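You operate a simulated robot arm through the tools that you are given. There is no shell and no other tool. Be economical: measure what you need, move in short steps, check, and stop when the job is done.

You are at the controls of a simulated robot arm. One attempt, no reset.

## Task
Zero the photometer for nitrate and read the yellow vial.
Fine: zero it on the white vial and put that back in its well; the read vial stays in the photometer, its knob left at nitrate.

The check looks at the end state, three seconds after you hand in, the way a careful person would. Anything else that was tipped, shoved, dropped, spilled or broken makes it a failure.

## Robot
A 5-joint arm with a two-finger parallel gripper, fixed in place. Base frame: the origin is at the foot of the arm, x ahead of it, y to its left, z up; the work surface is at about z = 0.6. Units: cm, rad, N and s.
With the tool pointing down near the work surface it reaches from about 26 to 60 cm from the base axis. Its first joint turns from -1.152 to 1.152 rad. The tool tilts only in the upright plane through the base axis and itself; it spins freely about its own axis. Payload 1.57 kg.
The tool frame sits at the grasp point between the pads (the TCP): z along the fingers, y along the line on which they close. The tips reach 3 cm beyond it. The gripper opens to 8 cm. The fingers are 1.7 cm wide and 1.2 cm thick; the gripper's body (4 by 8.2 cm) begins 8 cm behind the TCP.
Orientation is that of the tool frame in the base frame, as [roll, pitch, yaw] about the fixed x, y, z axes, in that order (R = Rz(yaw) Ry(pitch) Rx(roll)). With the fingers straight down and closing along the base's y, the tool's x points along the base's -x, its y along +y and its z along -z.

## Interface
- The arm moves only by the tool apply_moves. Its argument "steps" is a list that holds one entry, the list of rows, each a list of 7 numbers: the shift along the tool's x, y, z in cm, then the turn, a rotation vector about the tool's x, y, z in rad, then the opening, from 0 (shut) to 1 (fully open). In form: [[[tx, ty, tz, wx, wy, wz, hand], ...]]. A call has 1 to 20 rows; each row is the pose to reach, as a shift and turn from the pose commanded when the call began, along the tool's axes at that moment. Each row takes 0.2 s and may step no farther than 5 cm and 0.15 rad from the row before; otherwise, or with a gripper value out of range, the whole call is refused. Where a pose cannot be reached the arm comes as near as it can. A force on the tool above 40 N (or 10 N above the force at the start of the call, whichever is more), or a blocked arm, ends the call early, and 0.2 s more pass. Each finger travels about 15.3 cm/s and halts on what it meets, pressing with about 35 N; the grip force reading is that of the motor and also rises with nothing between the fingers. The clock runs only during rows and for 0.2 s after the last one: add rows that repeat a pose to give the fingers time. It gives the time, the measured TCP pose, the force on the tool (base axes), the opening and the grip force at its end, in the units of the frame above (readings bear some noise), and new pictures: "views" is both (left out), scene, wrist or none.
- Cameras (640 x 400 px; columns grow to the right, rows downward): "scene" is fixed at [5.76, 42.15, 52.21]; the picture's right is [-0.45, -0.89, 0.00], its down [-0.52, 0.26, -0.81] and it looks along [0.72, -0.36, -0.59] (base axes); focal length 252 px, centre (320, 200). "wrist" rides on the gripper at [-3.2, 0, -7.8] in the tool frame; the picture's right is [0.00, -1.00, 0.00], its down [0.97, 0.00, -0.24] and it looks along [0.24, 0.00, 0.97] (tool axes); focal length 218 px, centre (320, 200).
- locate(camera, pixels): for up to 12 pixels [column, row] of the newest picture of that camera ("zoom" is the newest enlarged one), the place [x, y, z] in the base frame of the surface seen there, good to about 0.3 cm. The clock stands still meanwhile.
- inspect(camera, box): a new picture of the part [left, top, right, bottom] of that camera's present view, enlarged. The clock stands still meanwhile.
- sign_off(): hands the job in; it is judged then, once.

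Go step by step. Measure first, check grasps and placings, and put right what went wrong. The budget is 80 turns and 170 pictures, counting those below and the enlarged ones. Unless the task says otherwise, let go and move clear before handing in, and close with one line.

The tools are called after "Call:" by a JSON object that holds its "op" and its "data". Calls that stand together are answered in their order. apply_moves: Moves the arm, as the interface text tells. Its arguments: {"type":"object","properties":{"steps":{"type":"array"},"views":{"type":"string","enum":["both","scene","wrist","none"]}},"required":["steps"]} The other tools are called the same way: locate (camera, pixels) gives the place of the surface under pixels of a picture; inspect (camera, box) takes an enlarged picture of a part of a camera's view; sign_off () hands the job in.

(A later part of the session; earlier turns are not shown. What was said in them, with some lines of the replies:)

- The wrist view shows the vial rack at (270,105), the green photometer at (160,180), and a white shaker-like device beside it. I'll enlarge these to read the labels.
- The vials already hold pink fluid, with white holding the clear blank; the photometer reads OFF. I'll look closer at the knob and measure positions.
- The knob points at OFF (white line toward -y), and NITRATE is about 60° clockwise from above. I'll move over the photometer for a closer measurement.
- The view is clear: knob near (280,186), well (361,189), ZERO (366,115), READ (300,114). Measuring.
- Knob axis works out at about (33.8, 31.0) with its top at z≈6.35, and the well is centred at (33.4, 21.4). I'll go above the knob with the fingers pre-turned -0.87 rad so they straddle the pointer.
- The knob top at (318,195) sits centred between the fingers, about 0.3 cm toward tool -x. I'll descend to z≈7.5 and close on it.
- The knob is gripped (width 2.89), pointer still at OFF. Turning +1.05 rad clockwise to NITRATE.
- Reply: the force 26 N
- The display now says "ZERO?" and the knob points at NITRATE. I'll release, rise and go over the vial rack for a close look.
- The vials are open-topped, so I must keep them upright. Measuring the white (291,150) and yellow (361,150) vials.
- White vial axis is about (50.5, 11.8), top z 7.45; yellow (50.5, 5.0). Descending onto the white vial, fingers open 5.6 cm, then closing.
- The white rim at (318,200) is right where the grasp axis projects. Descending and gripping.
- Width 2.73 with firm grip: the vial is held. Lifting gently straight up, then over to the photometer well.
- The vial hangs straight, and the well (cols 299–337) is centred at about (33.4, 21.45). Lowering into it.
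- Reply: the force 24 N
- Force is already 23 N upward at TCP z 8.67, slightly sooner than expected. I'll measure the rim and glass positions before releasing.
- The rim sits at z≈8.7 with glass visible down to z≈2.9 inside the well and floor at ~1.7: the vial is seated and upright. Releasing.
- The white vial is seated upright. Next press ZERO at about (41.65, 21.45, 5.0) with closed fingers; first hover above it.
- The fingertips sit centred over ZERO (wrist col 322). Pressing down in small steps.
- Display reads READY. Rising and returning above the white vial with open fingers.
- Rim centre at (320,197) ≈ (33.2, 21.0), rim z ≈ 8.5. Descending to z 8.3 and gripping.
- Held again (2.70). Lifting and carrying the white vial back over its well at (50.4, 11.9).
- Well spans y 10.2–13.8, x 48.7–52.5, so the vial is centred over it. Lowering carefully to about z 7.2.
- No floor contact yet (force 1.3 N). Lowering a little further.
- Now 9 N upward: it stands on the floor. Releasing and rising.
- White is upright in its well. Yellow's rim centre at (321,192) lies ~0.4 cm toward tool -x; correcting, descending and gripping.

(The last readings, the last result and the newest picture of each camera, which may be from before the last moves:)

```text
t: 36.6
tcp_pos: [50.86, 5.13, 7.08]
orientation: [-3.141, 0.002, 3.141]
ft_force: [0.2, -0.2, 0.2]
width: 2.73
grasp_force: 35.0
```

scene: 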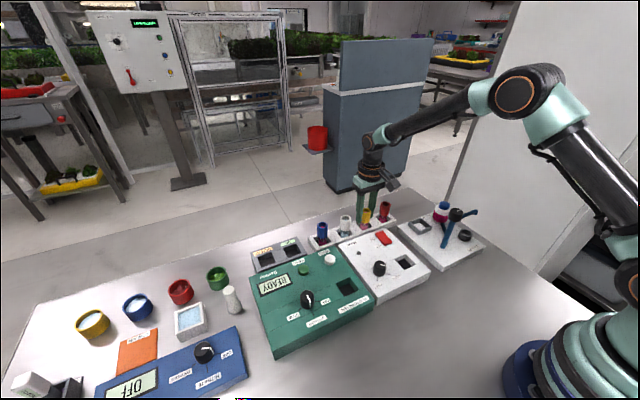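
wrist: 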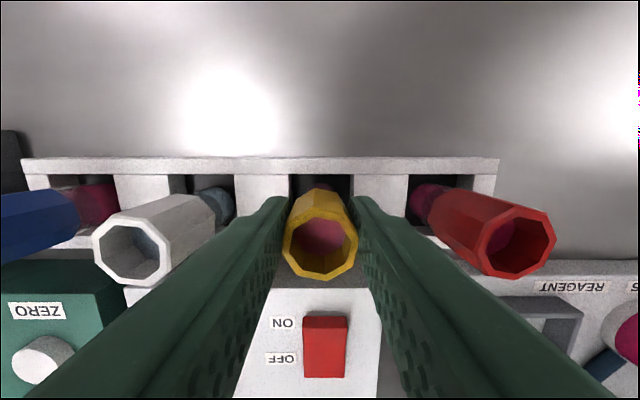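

Yellow gripped (2.73). Lifting and carrying it over to the photometer at a height clear of the other vials.

Call:
{"op": "apply_moves", "data": {"steps": [[[0, 0, -0.5, 0, 0, 0, 0.25], [0, 0, -1.5, 0, 0, 0, 0.25], [0, 0, -3.3, 0, 0, 0, 0.25], [0, 0, -5.5, 0, 0, 0, 0.25], [0, 0, -7.7, 0, 0, 0, 0.25], [0, 0, -9.4, 0, 0, 0, 0.25], [0.5, 0.5, -10, 0, 0, 0, 0.25], [1.5, 1.4, -10, 0, 0, 0, 0.25], [3, 2.8, -10, 0, 0, 0, 0.25], [4.7, 4.4, -10, 0, 0, 0, 0.25], [6.4, 6, -10, 0, 0, 0, 0.25], [8.1, 7.6, -10, 0, 0, 0, 0.25], [9.8, 9.2, -10, 0, 0, 0, 0.25], [11.5, 10.8, -10, 0, 0, 0, 0.25], [13.2, 12.4, -10, 0, 0, 0, 0.25], [14.9, 14, -10, 0, 0, 0, 0.25], [16.3, 15.3, -10, 0, 0, 0, 0.25], [17.1, 16.0, -10, 0, 0, 0, 0.25], [17.4, 16.3, -10, 0, 0, 0, 0.25], [17.4, 16.3, -10, 0, 0, 0, 0.25]]]}}

Call:
{"op": "locate", "data": {"camera": "wrist", "pixels": [[293, 165], [341, 165], [318, 165]]}}

```text
t: 40.8
tcp_pos: [33.26, 21.27, 16.93]
orientation: [-3.14, 0.002, -3.142]
ft_force: [-0.3, -0.5, -0.1]
width: 2.74
grasp_force: 35.0
```

scene: 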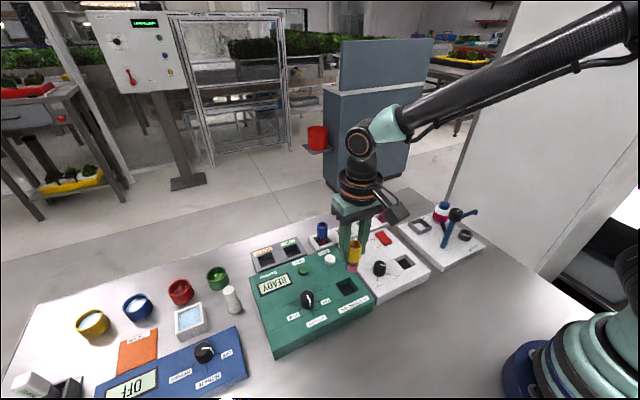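
wrist: 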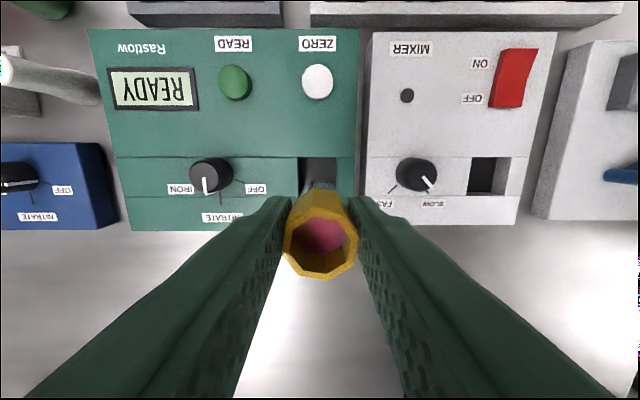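

```text
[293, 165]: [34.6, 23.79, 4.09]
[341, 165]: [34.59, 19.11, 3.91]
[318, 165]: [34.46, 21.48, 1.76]
```

Same hover as before, well centred at y≈21.45. Lowering to about z 8.7, then slowly to contact.

Call:
{"op": "apply_moves", "data": {"steps": [[[0, 0.15, 1.5, 0, 0, 0, 0.25], [0, 0.15, 3.2, 0, 0, 0, 0.25], [0, 0.15, 4.7, 0, 0, 0, 0.25], [0, 0.15, 6, 0, 0, 0, 0.25], [0, 0.15, 7, 0, 0, 0, 0.25], [0, 0.15, 7.7, 0, 0, 0, 0.25], [0, 0.15, 8.1, 0, 0, 0, 0.25], [0, 0.15, 8.1, 0, 0, 0, 0.25]]]}}

Call:
{"op": "inspect", "data": {"camera": "scene", "box": [280, 220, 400, 320]}}

```text
t: 42.6
tcp_pos: [33.34, 21.47, 8.99]
orientation: [3.137, 0.005, 3.14]
ft_force: [7.1, 3.2, 22.6]
width: 2.71
grasp_force: 34.7
```

scene: 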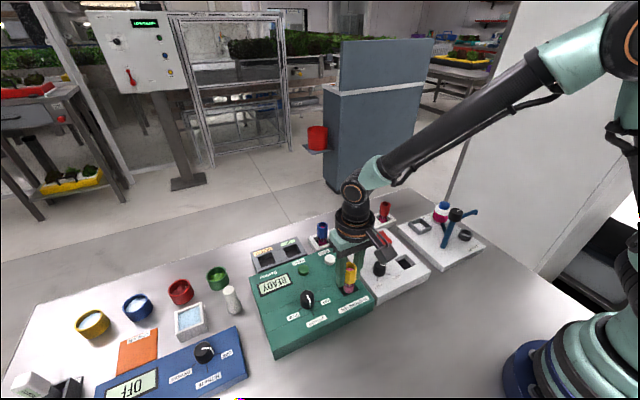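
wrist: 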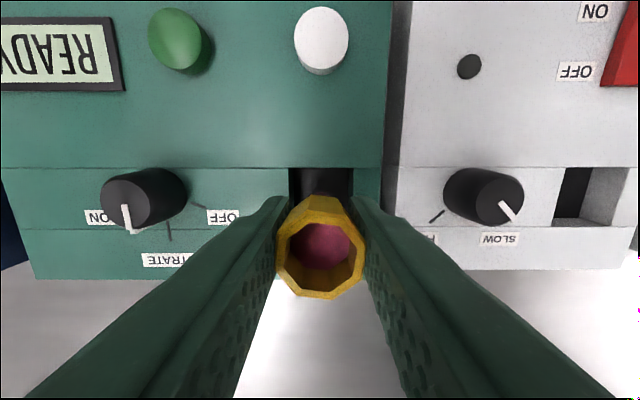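

```text
4.00 times, centred on (340, 270) of scene
```

zoom: 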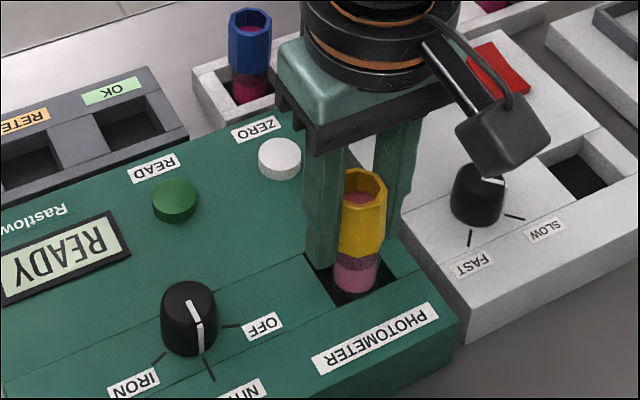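

Contact came earlier than expected (22.6 N at z 8.99, with +7 N in x), possibly brushing an edge. Measuring before doing anything.

Call:
{"op": "locate", "data": {"camera": "zoom", "pixels": [[362, 173], [380, 190], [352, 215], [356, 245], [356, 265], [356, 285], [356, 294], [345, 300], [340, 285], [390, 275], [375, 270]]}}

Call:
{"op": "locate", "data": {"camera": "wrist", "pixels": [[320, 296], [320, 222], [283, 245], [358, 245], [320, 200], [300, 180], [340, 180], [320, 185]]}}

Call:
{"op": "inspect", "data": {"camera": "scene", "box": [325, 250, 375, 310]}}

Call:
{"op": "inspect", "data": {"camera": "wrist", "box": [260, 150, 380, 310]}}

```text
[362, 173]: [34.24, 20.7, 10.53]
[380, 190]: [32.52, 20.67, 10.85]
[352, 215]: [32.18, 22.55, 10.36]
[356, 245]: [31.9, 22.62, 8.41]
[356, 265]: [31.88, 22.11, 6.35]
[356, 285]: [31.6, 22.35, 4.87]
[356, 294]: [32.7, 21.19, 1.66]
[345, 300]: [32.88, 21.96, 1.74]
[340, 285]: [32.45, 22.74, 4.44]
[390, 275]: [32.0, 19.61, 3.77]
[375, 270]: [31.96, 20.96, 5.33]
```

```text
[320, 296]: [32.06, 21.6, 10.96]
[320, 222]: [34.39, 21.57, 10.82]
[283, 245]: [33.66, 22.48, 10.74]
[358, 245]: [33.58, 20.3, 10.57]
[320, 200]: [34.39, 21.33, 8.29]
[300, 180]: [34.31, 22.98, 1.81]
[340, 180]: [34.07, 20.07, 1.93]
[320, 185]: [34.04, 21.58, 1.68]
```

```text
6.67 times, centred on (350, 280) of scene
```

zoom: 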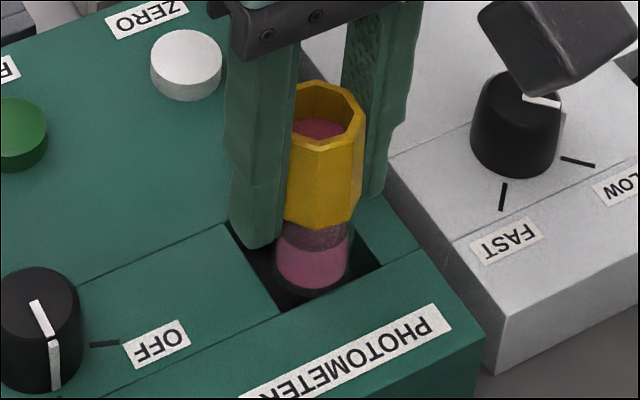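

```text
2.50 times, centred on (320, 230) of wrist
```

zoom: 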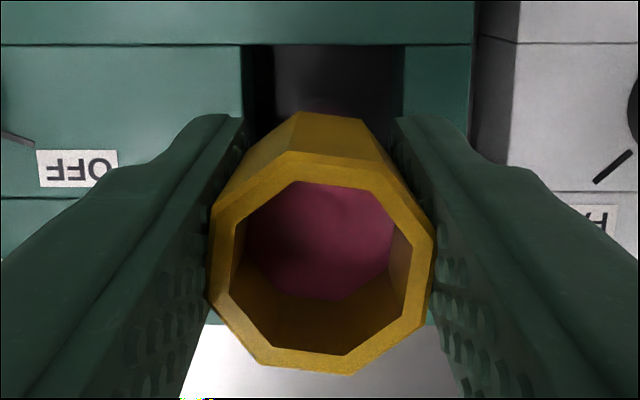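

The rim is at z≈10.8, so the vial rode up in the grip: its base (leaning slightly to -x) is caught on the well's front edge at z≈4. I'll lift 2 cm, shift +0.7 cm in x and re-check.

Call:
{"op": "apply_moves", "data": {"steps": [[[0, 0, -0.5, 0, 0, 0, 0.25], [0, 0, -1.3, 0, 0, 0, 0.25], [0, 0, -2, 0, 0, 0, 0.25], [-0.4, 0, -2, 0, 0, 0, 0.25], [-0.7, 0, -2, 0, 0, 0, 0.25], [-0.7, 0, -2, 0, 0, 0, 0.25]]]}}

Call:
{"op": "inspect", "data": {"camera": "scene", "box": [320, 240, 380, 310]}}

Call:
{"op": "locate", "data": {"camera": "zoom", "pixels": [[320, 100], [325, 160], [322, 195], [320, 225], [320, 300], [280, 320], [340, 290], [380, 260]]}}

```text
t: 44.0
tcp_pos: [34.01, 21.42, 10.98]
orientation: [3.14, 0.001, 3.141]
ft_force: [0.2, 0.4, -0.5]
width: 2.68
grasp_force: 34.8
```

scene: 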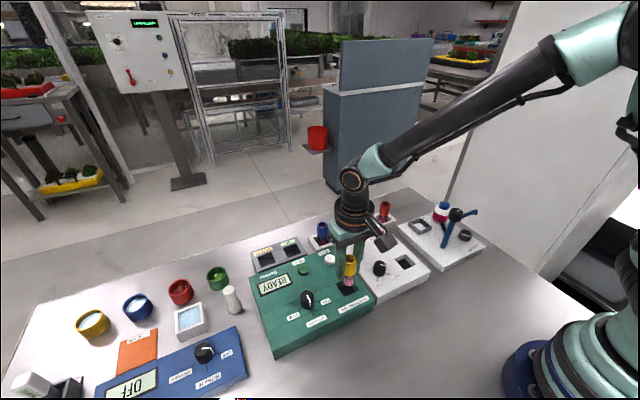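
wrist: 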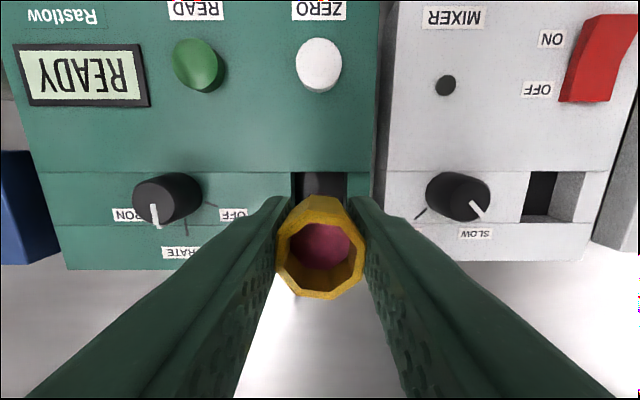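

```text
5.71 times, centred on (350, 275) of scene
```

zoom: 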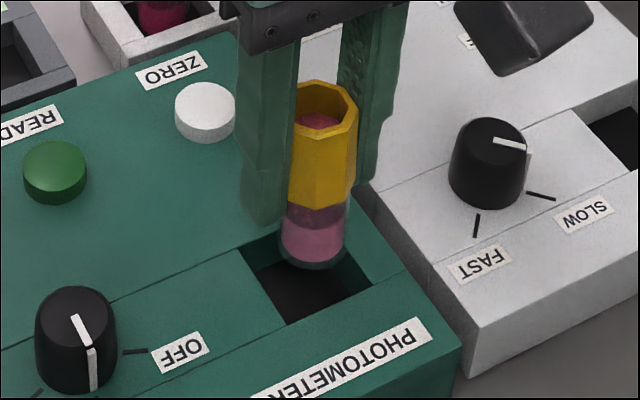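

```text
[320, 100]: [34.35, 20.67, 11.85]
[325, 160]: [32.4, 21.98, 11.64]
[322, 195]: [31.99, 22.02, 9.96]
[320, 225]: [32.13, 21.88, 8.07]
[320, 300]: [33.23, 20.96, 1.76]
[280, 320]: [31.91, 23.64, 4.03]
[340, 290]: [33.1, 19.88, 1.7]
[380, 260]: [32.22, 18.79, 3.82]
```

The base now hangs over the opening, but it still leans slightly toward -x. I'll shift another +0.5 cm and lower partway, checking the force.

Call:
{"op": "apply_moves", "data": {"steps": [[[-0.3, 0, 0, 0, 0, 0, 0.25], [-0.5, 0, 0, 0, 0, 0, 0.25], [-0.5, 0, 0.6, 0, 0, 0, 0.25], [-0.5, 0, 1.2, 0, 0, 0, 0.25], [-0.5, 0, 1.8, 0, 0, 0, 0.25], [-0.5, 0, 2.4, 0, 0, 0, 0.25], [-0.5, 0, 2.4, 0, 0, 0, 0.25]]]}}

Call:
{"op": "inspect", "data": {"camera": "scene", "box": [320, 240, 380, 310]}}

Call:
{"op": "locate", "data": {"camera": "wrist", "pixels": [[320, 296], [320, 222], [283, 245], [358, 245]]}}

```text
t: 45.6
tcp_pos: [34.54, 21.43, 8.72]
orientation: [3.141, 0.001, 3.141]
ft_force: [0.7, 0.4, -0.1]
width: 2.7
grasp_force: 35.2
```

scene: 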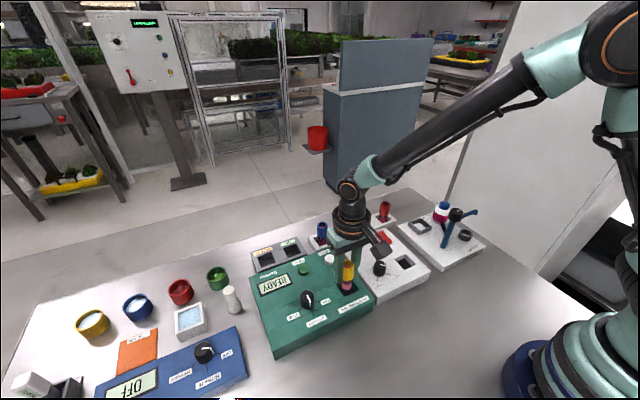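
wrist: 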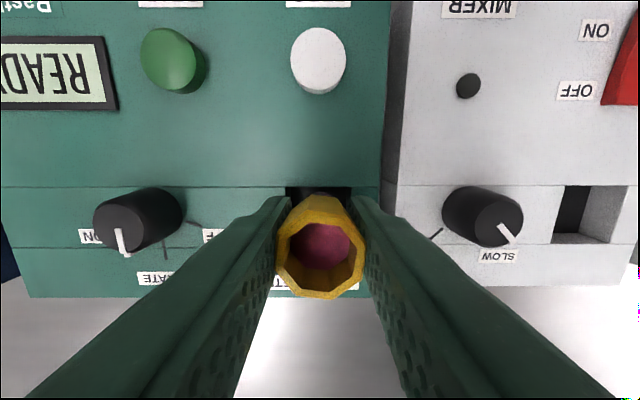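

```text
5.71 times, centred on (350, 275) of scene
```

zoom: 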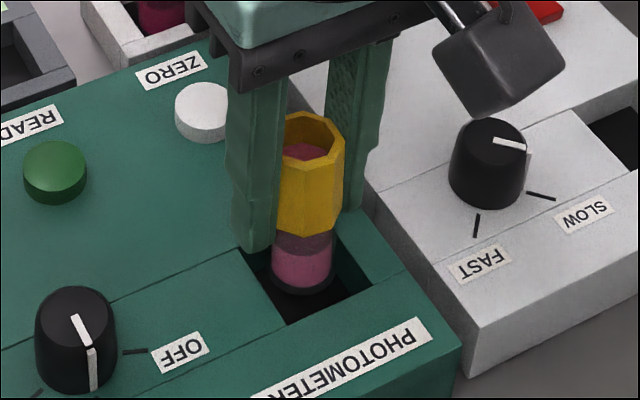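

```text
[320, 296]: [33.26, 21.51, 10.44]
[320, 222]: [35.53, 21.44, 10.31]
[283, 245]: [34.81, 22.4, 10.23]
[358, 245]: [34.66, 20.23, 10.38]
```

Rim z is 10.35 with no contact force, so the base is below the lip and inside the well. Lowering further slowly.

Call:
{"op": "apply_moves", "data": {"steps": [[[0, 0, 0.3, 0, 0, 0, 0.25], [0, 0, 0.6, 0, 0, 0, 0.25], [0, 0, 0.9, 0, 0, 0, 0.25], [0, 0, 1.15, 0, 0, 0, 0.25], [0, 0, 1.35, 0, 0, 0, 0.25], [0, 0, 1.35, 0, 0, 0, 0.25]]]}}

Call:
{"op": "inspect", "data": {"camera": "scene", "box": [320, 240, 380, 310]}}

Call:
{"op": "locate", "data": {"camera": "wrist", "pixels": [[320, 296], [320, 222], [283, 245], [358, 245]]}}

```text
t: 47.0
tcp_pos: [34.45, 21.39, 7.16]
orientation: [-3.141, -0.003, 3.141]
ft_force: [-5.1, 0.0, 1.3]
width: 2.68
grasp_force: 35.3
```

scene: 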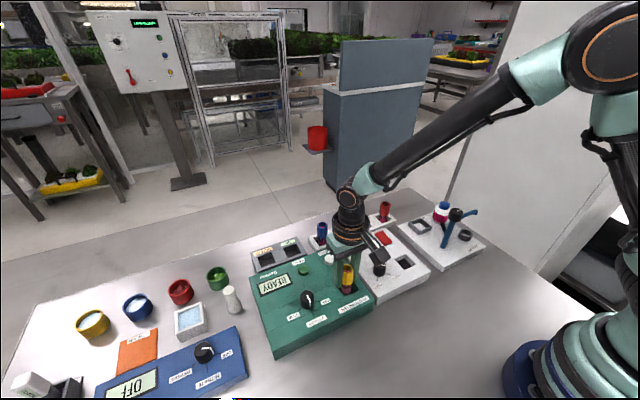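
wrist: 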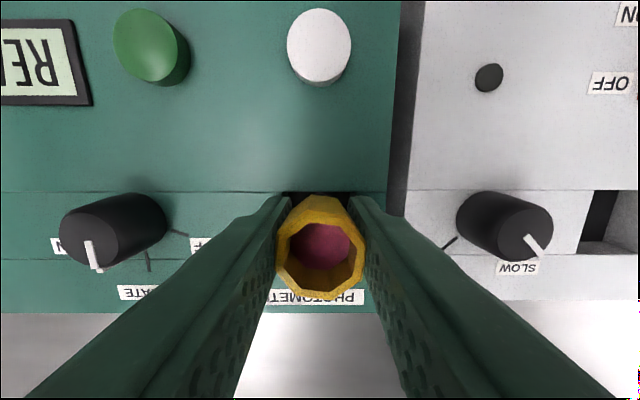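

```text
5.71 times, centred on (350, 275) of scene
```

zoom: 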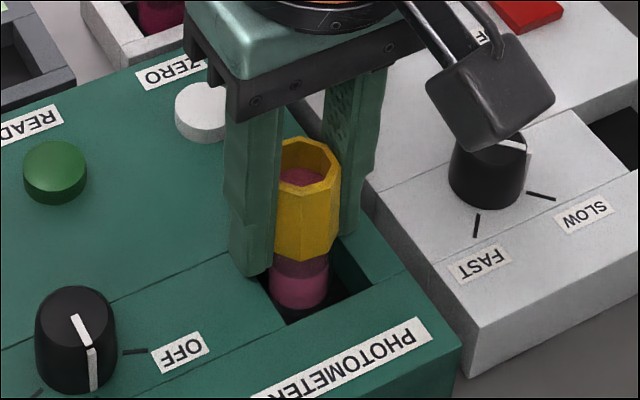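

```text
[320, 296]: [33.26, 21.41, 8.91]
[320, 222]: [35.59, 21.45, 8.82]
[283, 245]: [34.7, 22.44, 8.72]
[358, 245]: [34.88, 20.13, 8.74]
```

Rim is at z 8.8, nearly seated, with a 5 N push from the back wall. Easing 0.5 cm toward -x to centre, then releasing slowly.

Call:
{"op": "apply_moves", "data": {"steps": [[[0.25, 0, 0, 0, 0, 0, 0.25], [0.5, 0, 0, 0, 0, 0, 0.25], [0.5, 0, 0, 0, 0, 0, 0.25]]], "views": "none"}}

```text
t: 47.8
tcp_pos: [33.98, 21.52, 7.12]
orientation: [-3.141, -0.001, -3.141]
ft_force: [-0.2, 0.5, 0.1]
width: 2.71
grasp_force: 35.0
```

Call:
{"op": "apply_moves", "data": {"steps": [[[0, 0, 0, 0, 0, 0, 0.34], [0, 0, 0, 0, 0, 0, 0.36], [0, 0, 0, 0, 0, 0, 0.4], [0, 0, 0, 0, 0, 0, 0.45]]]}}

Call:
{"op": "inspect", "data": {"camera": "scene", "box": [320, 240, 380, 310]}}

Call:
{"op": "locate", "data": {"camera": "wrist", "pixels": [[320, 280], [320, 222], [290, 245], [350, 245]]}}

```text
t: 48.8
tcp_pos: [34.06, 21.51, 7.08]
orientation: [-3.141, 0.001, -3.14]
ft_force: [-0.6, -0.2, 0.7]
width: 3.62
grasp_force: 0.0
```

scene: 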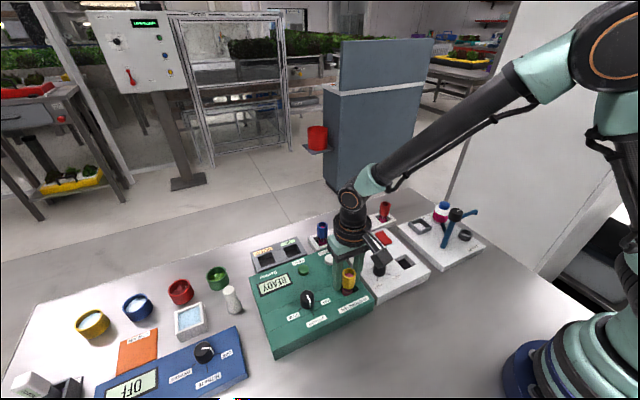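
wrist: 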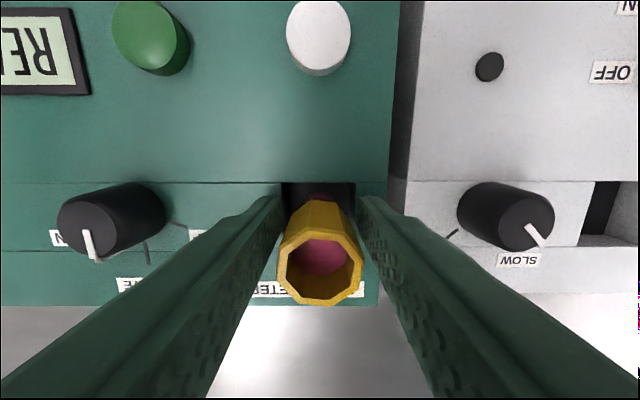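

```text
5.71 times, centred on (350, 275) of scene
```

zoom: 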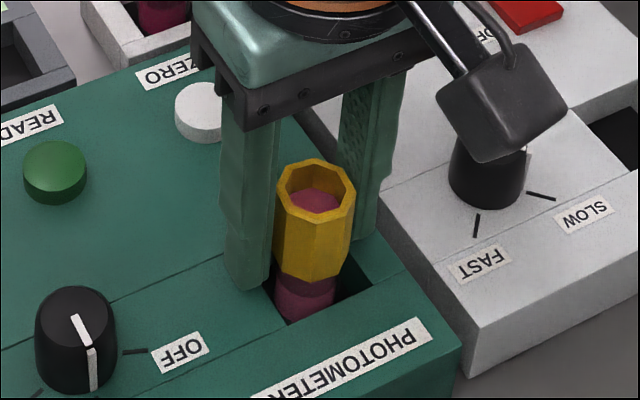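

```text
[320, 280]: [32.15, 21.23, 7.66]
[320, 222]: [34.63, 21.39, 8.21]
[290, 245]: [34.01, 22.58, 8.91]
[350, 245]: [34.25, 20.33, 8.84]
```

Released; the vial has settled in the well. Opening a bit more and rising clear to view it.

Call:
{"op": "apply_moves", "data": {"steps": [[[0, 0, 0, 0, 0, 0, 0.5], [0, 0, 0, 0, 0, 0, 0.55], [0, 0, -1, 0, 0, 0, 0.55], [0, 0, -3, 0, 0, 0, 0.55], [0, 0, -6, 0, 0, 0, 0.55], [0, 0, -9, 0, 0, 0, 0.7], [0, 0, -10, 0, 0, 0, 0.7], [0, 0, -10, 0, 0, 0, 0.7]]]}}

Call:
{"op": "inspect", "data": {"camera": "scene", "box": [320, 240, 380, 310]}}

Call:
{"op": "inspect", "data": {"camera": "wrist", "box": [250, 130, 390, 240]}}

```text
t: 50.6
tcp_pos: [33.87, 21.2, 17.35]
orientation: [-3.14, 0.0, -3.14]
ft_force: [-0.6, -0.1, 1.2]
width: 5.64
grasp_force: 0.1
```

scene: 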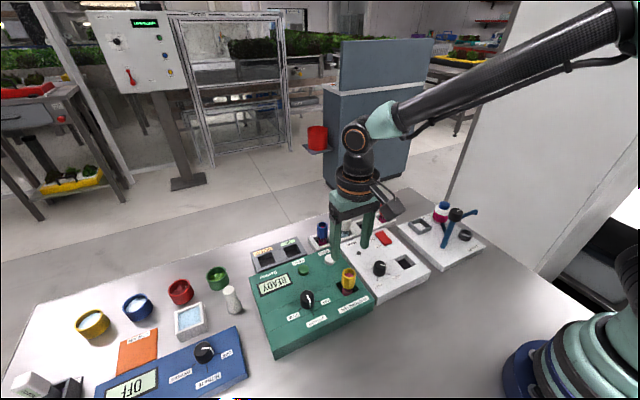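
wrist: 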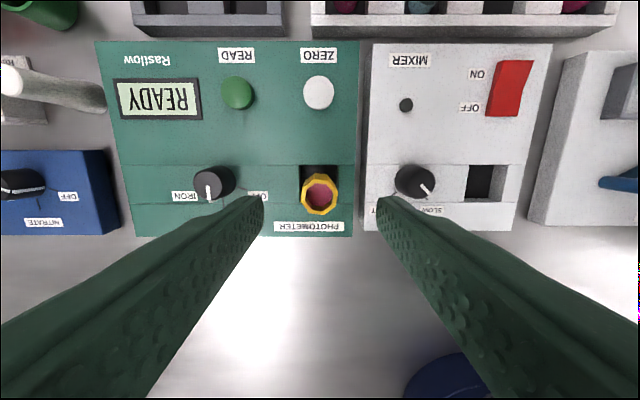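

```text
5.71 times, centred on (350, 275) of scene
```

zoom: 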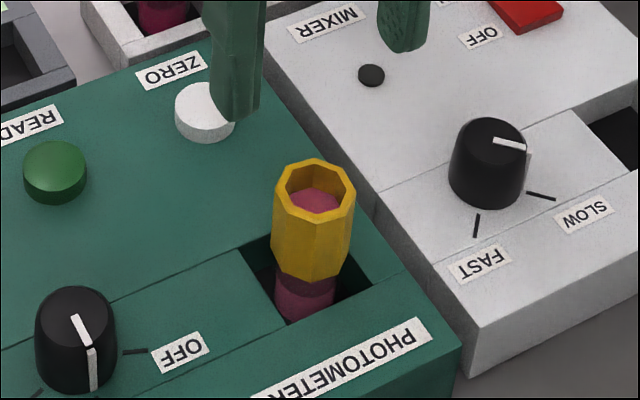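

```text
3.64 times, centred on (320, 185) of wrist
```

zoom: 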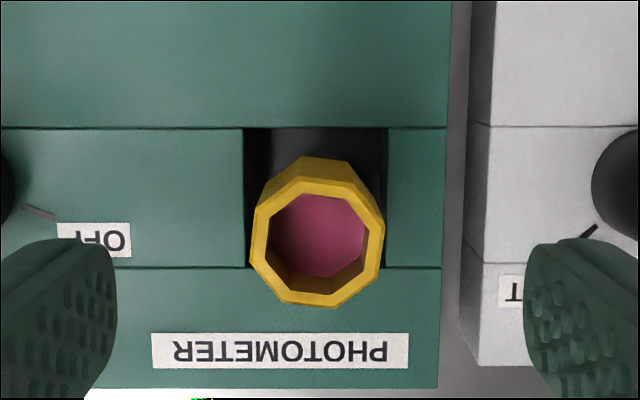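

Yellow stands upright in the well at about (33.5, 21.2). Moving above READ at (41.4, 28.3) with closed fingers.

Call:
{"op": "apply_moves", "data": {"steps": [[[-2.5, 2.3, 0, 0, 0, 0, 0.4], [-5, 4.7, 0, 0, 0, 0, 0.1], [-7.5, 7.05, 0, 0, 0, 0, 0], [-7.5, 7.05, 3, 0, 0, 0, 0], [-7.5, 7.05, 6, 0, 0, 0, 0], [-7.5, 7.05, 7.4, 0, 0, 0, 0], [-7.5, 7.05, 7.4, 0, 0, 0, 0]]]}}

Call:
{"op": "inspect", "data": {"camera": "scene", "box": [240, 220, 400, 350]}}

```text
t: 52.2
tcp_pos: [41.53, 28.43, 9.66]
orientation: [3.141, -0.001, 3.14]
ft_force: [-0.3, 0.4, -0.1]
width: 0.0
grasp_force: 21.2
```

scene: 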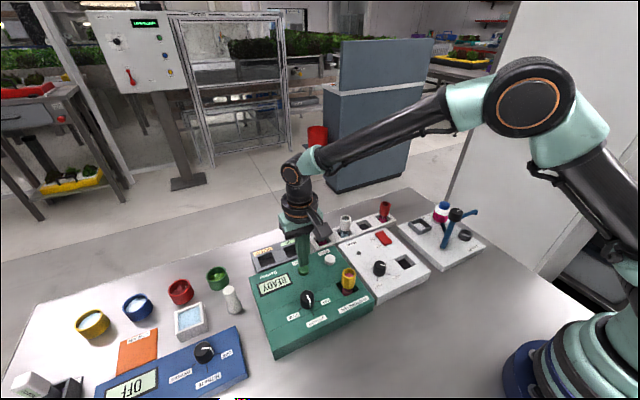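
wrist: 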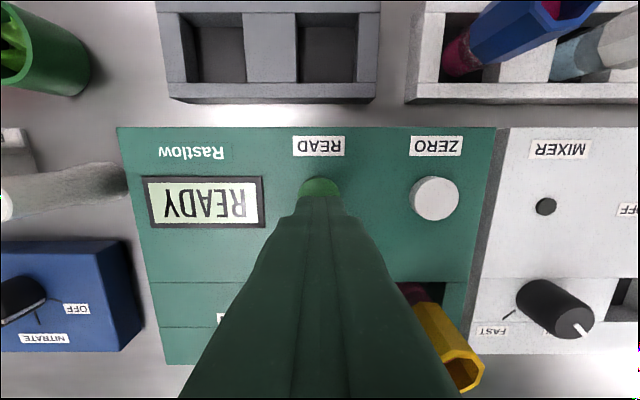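

```text
3.08 times, centred on (320, 285) of scene
```

zoom: 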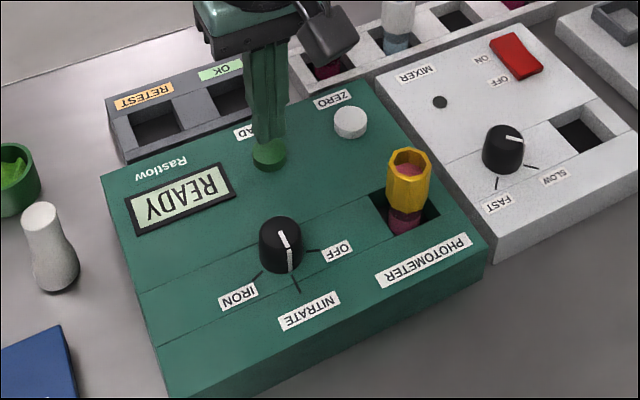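

The tips are centred over READ (wrist col 320). Pressing down in small steps to z≈7.6, as worked on ZERO.

Call:
{"op": "apply_moves", "data": {"steps": [[[0, 0, 0.8, 0, 0, 0, 0], [0, 0, 1.3, 0, 0, 0, 0], [0, 0, 1.6, 0, 0, 0, 0], [0, 0, 1.85, 0, 0, 0, 0], [0, 0, 2.05, 0, 0, 0, 0], [0, 0, 2.05, 0, 0, 0, 0]]], "views": "wrist"}}

Call:
{"op": "inspect", "data": {"camera": "scene", "box": [240, 220, 400, 350]}}

```text
t: 53.6
tcp_pos: [41.43, 28.37, 7.84]
orientation: [-3.141, 0.0, 3.141]
ft_force: [-0.2, 0.3, 1.2]
width: 0.0
grasp_force: 21.3
```

wrist: 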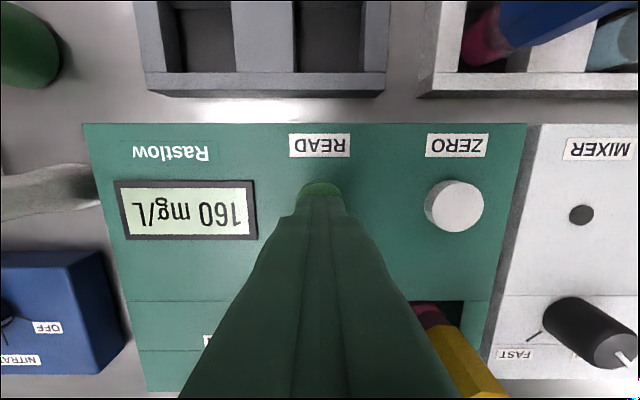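

```text
3.08 times, centred on (320, 285) of scene
```

zoom: 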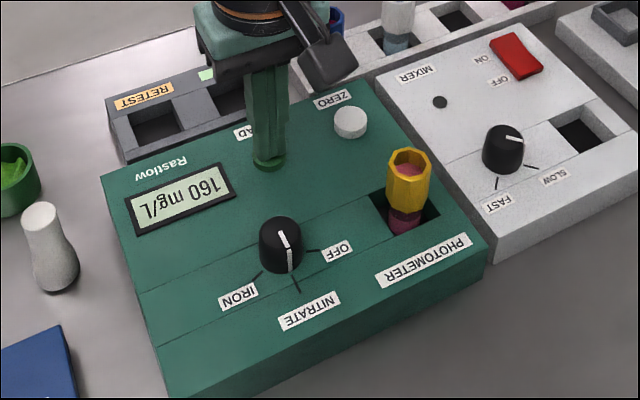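

The display shows 160 mg/L: the read is taken. Rising well clear and checking the overall scene.

Call:
{"op": "apply_moves", "data": {"steps": [[[0, 0, -3, 0, 0, 0, 0], [0, 0, -7, 0, 0, 0, 0], [0, 0, -11, 0, 0, 0, 0.2], [0, 0, -15, 0, 0, 0, 0.5], [0, -4, -17, 0, 0, 0, 0.5], [0, -8, -17, 0, 0, 0, 0.5], [0, -8, -17, 0, 0, 0, 0.5]]]}}

Call:
{"op": "inspect", "data": {"camera": "scene", "box": [240, 190, 410, 350]}}

```text
t: 55.2
tcp_pos: [41.42, 20.69, 24.53]
orientation: [3.141, 0.0, 3.141]
ft_force: [0.6, 0.5, 0.1]
width: 3.98
grasp_force: 0.2
```

scene: 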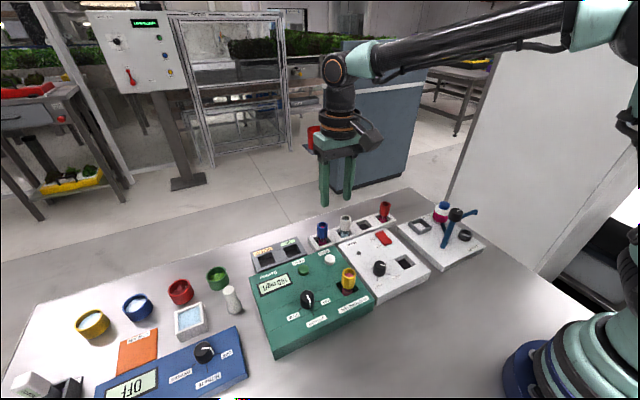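
wrist: 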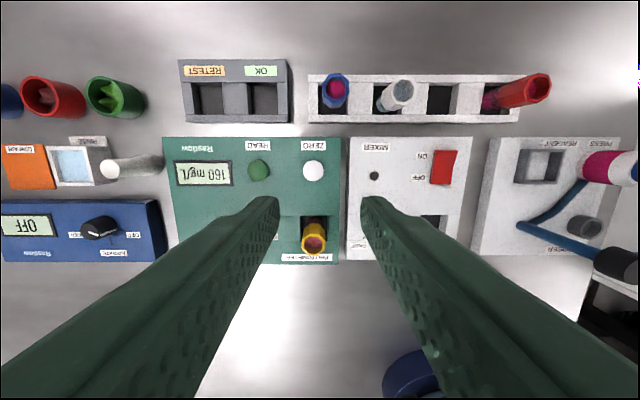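

```text
2.50 times, centred on (325, 270) of scene
```

zoom: 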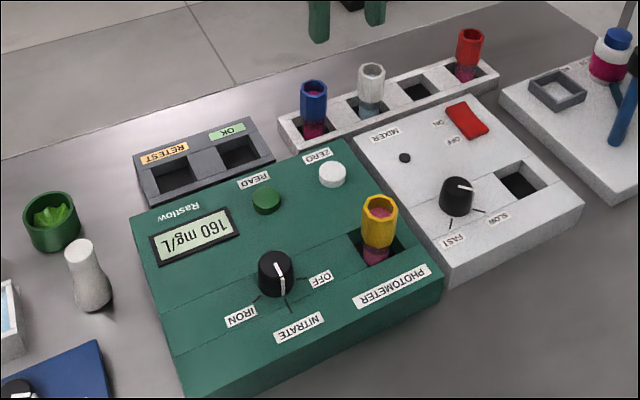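

The final view shows 160 mg/L on the display, the knob at NITRATE, yellow upright in the photometer, white back in its well, and everything else in place. Handing in.

Call:
{"op": "sign_off", "data": {}}

```text
The job is handed in.
```

The photometer was zeroed for nitrate on the white vial, which is back in its well; the yellow vial read 160 mg/L and stays in the photometer, with the knob at NITRATE.
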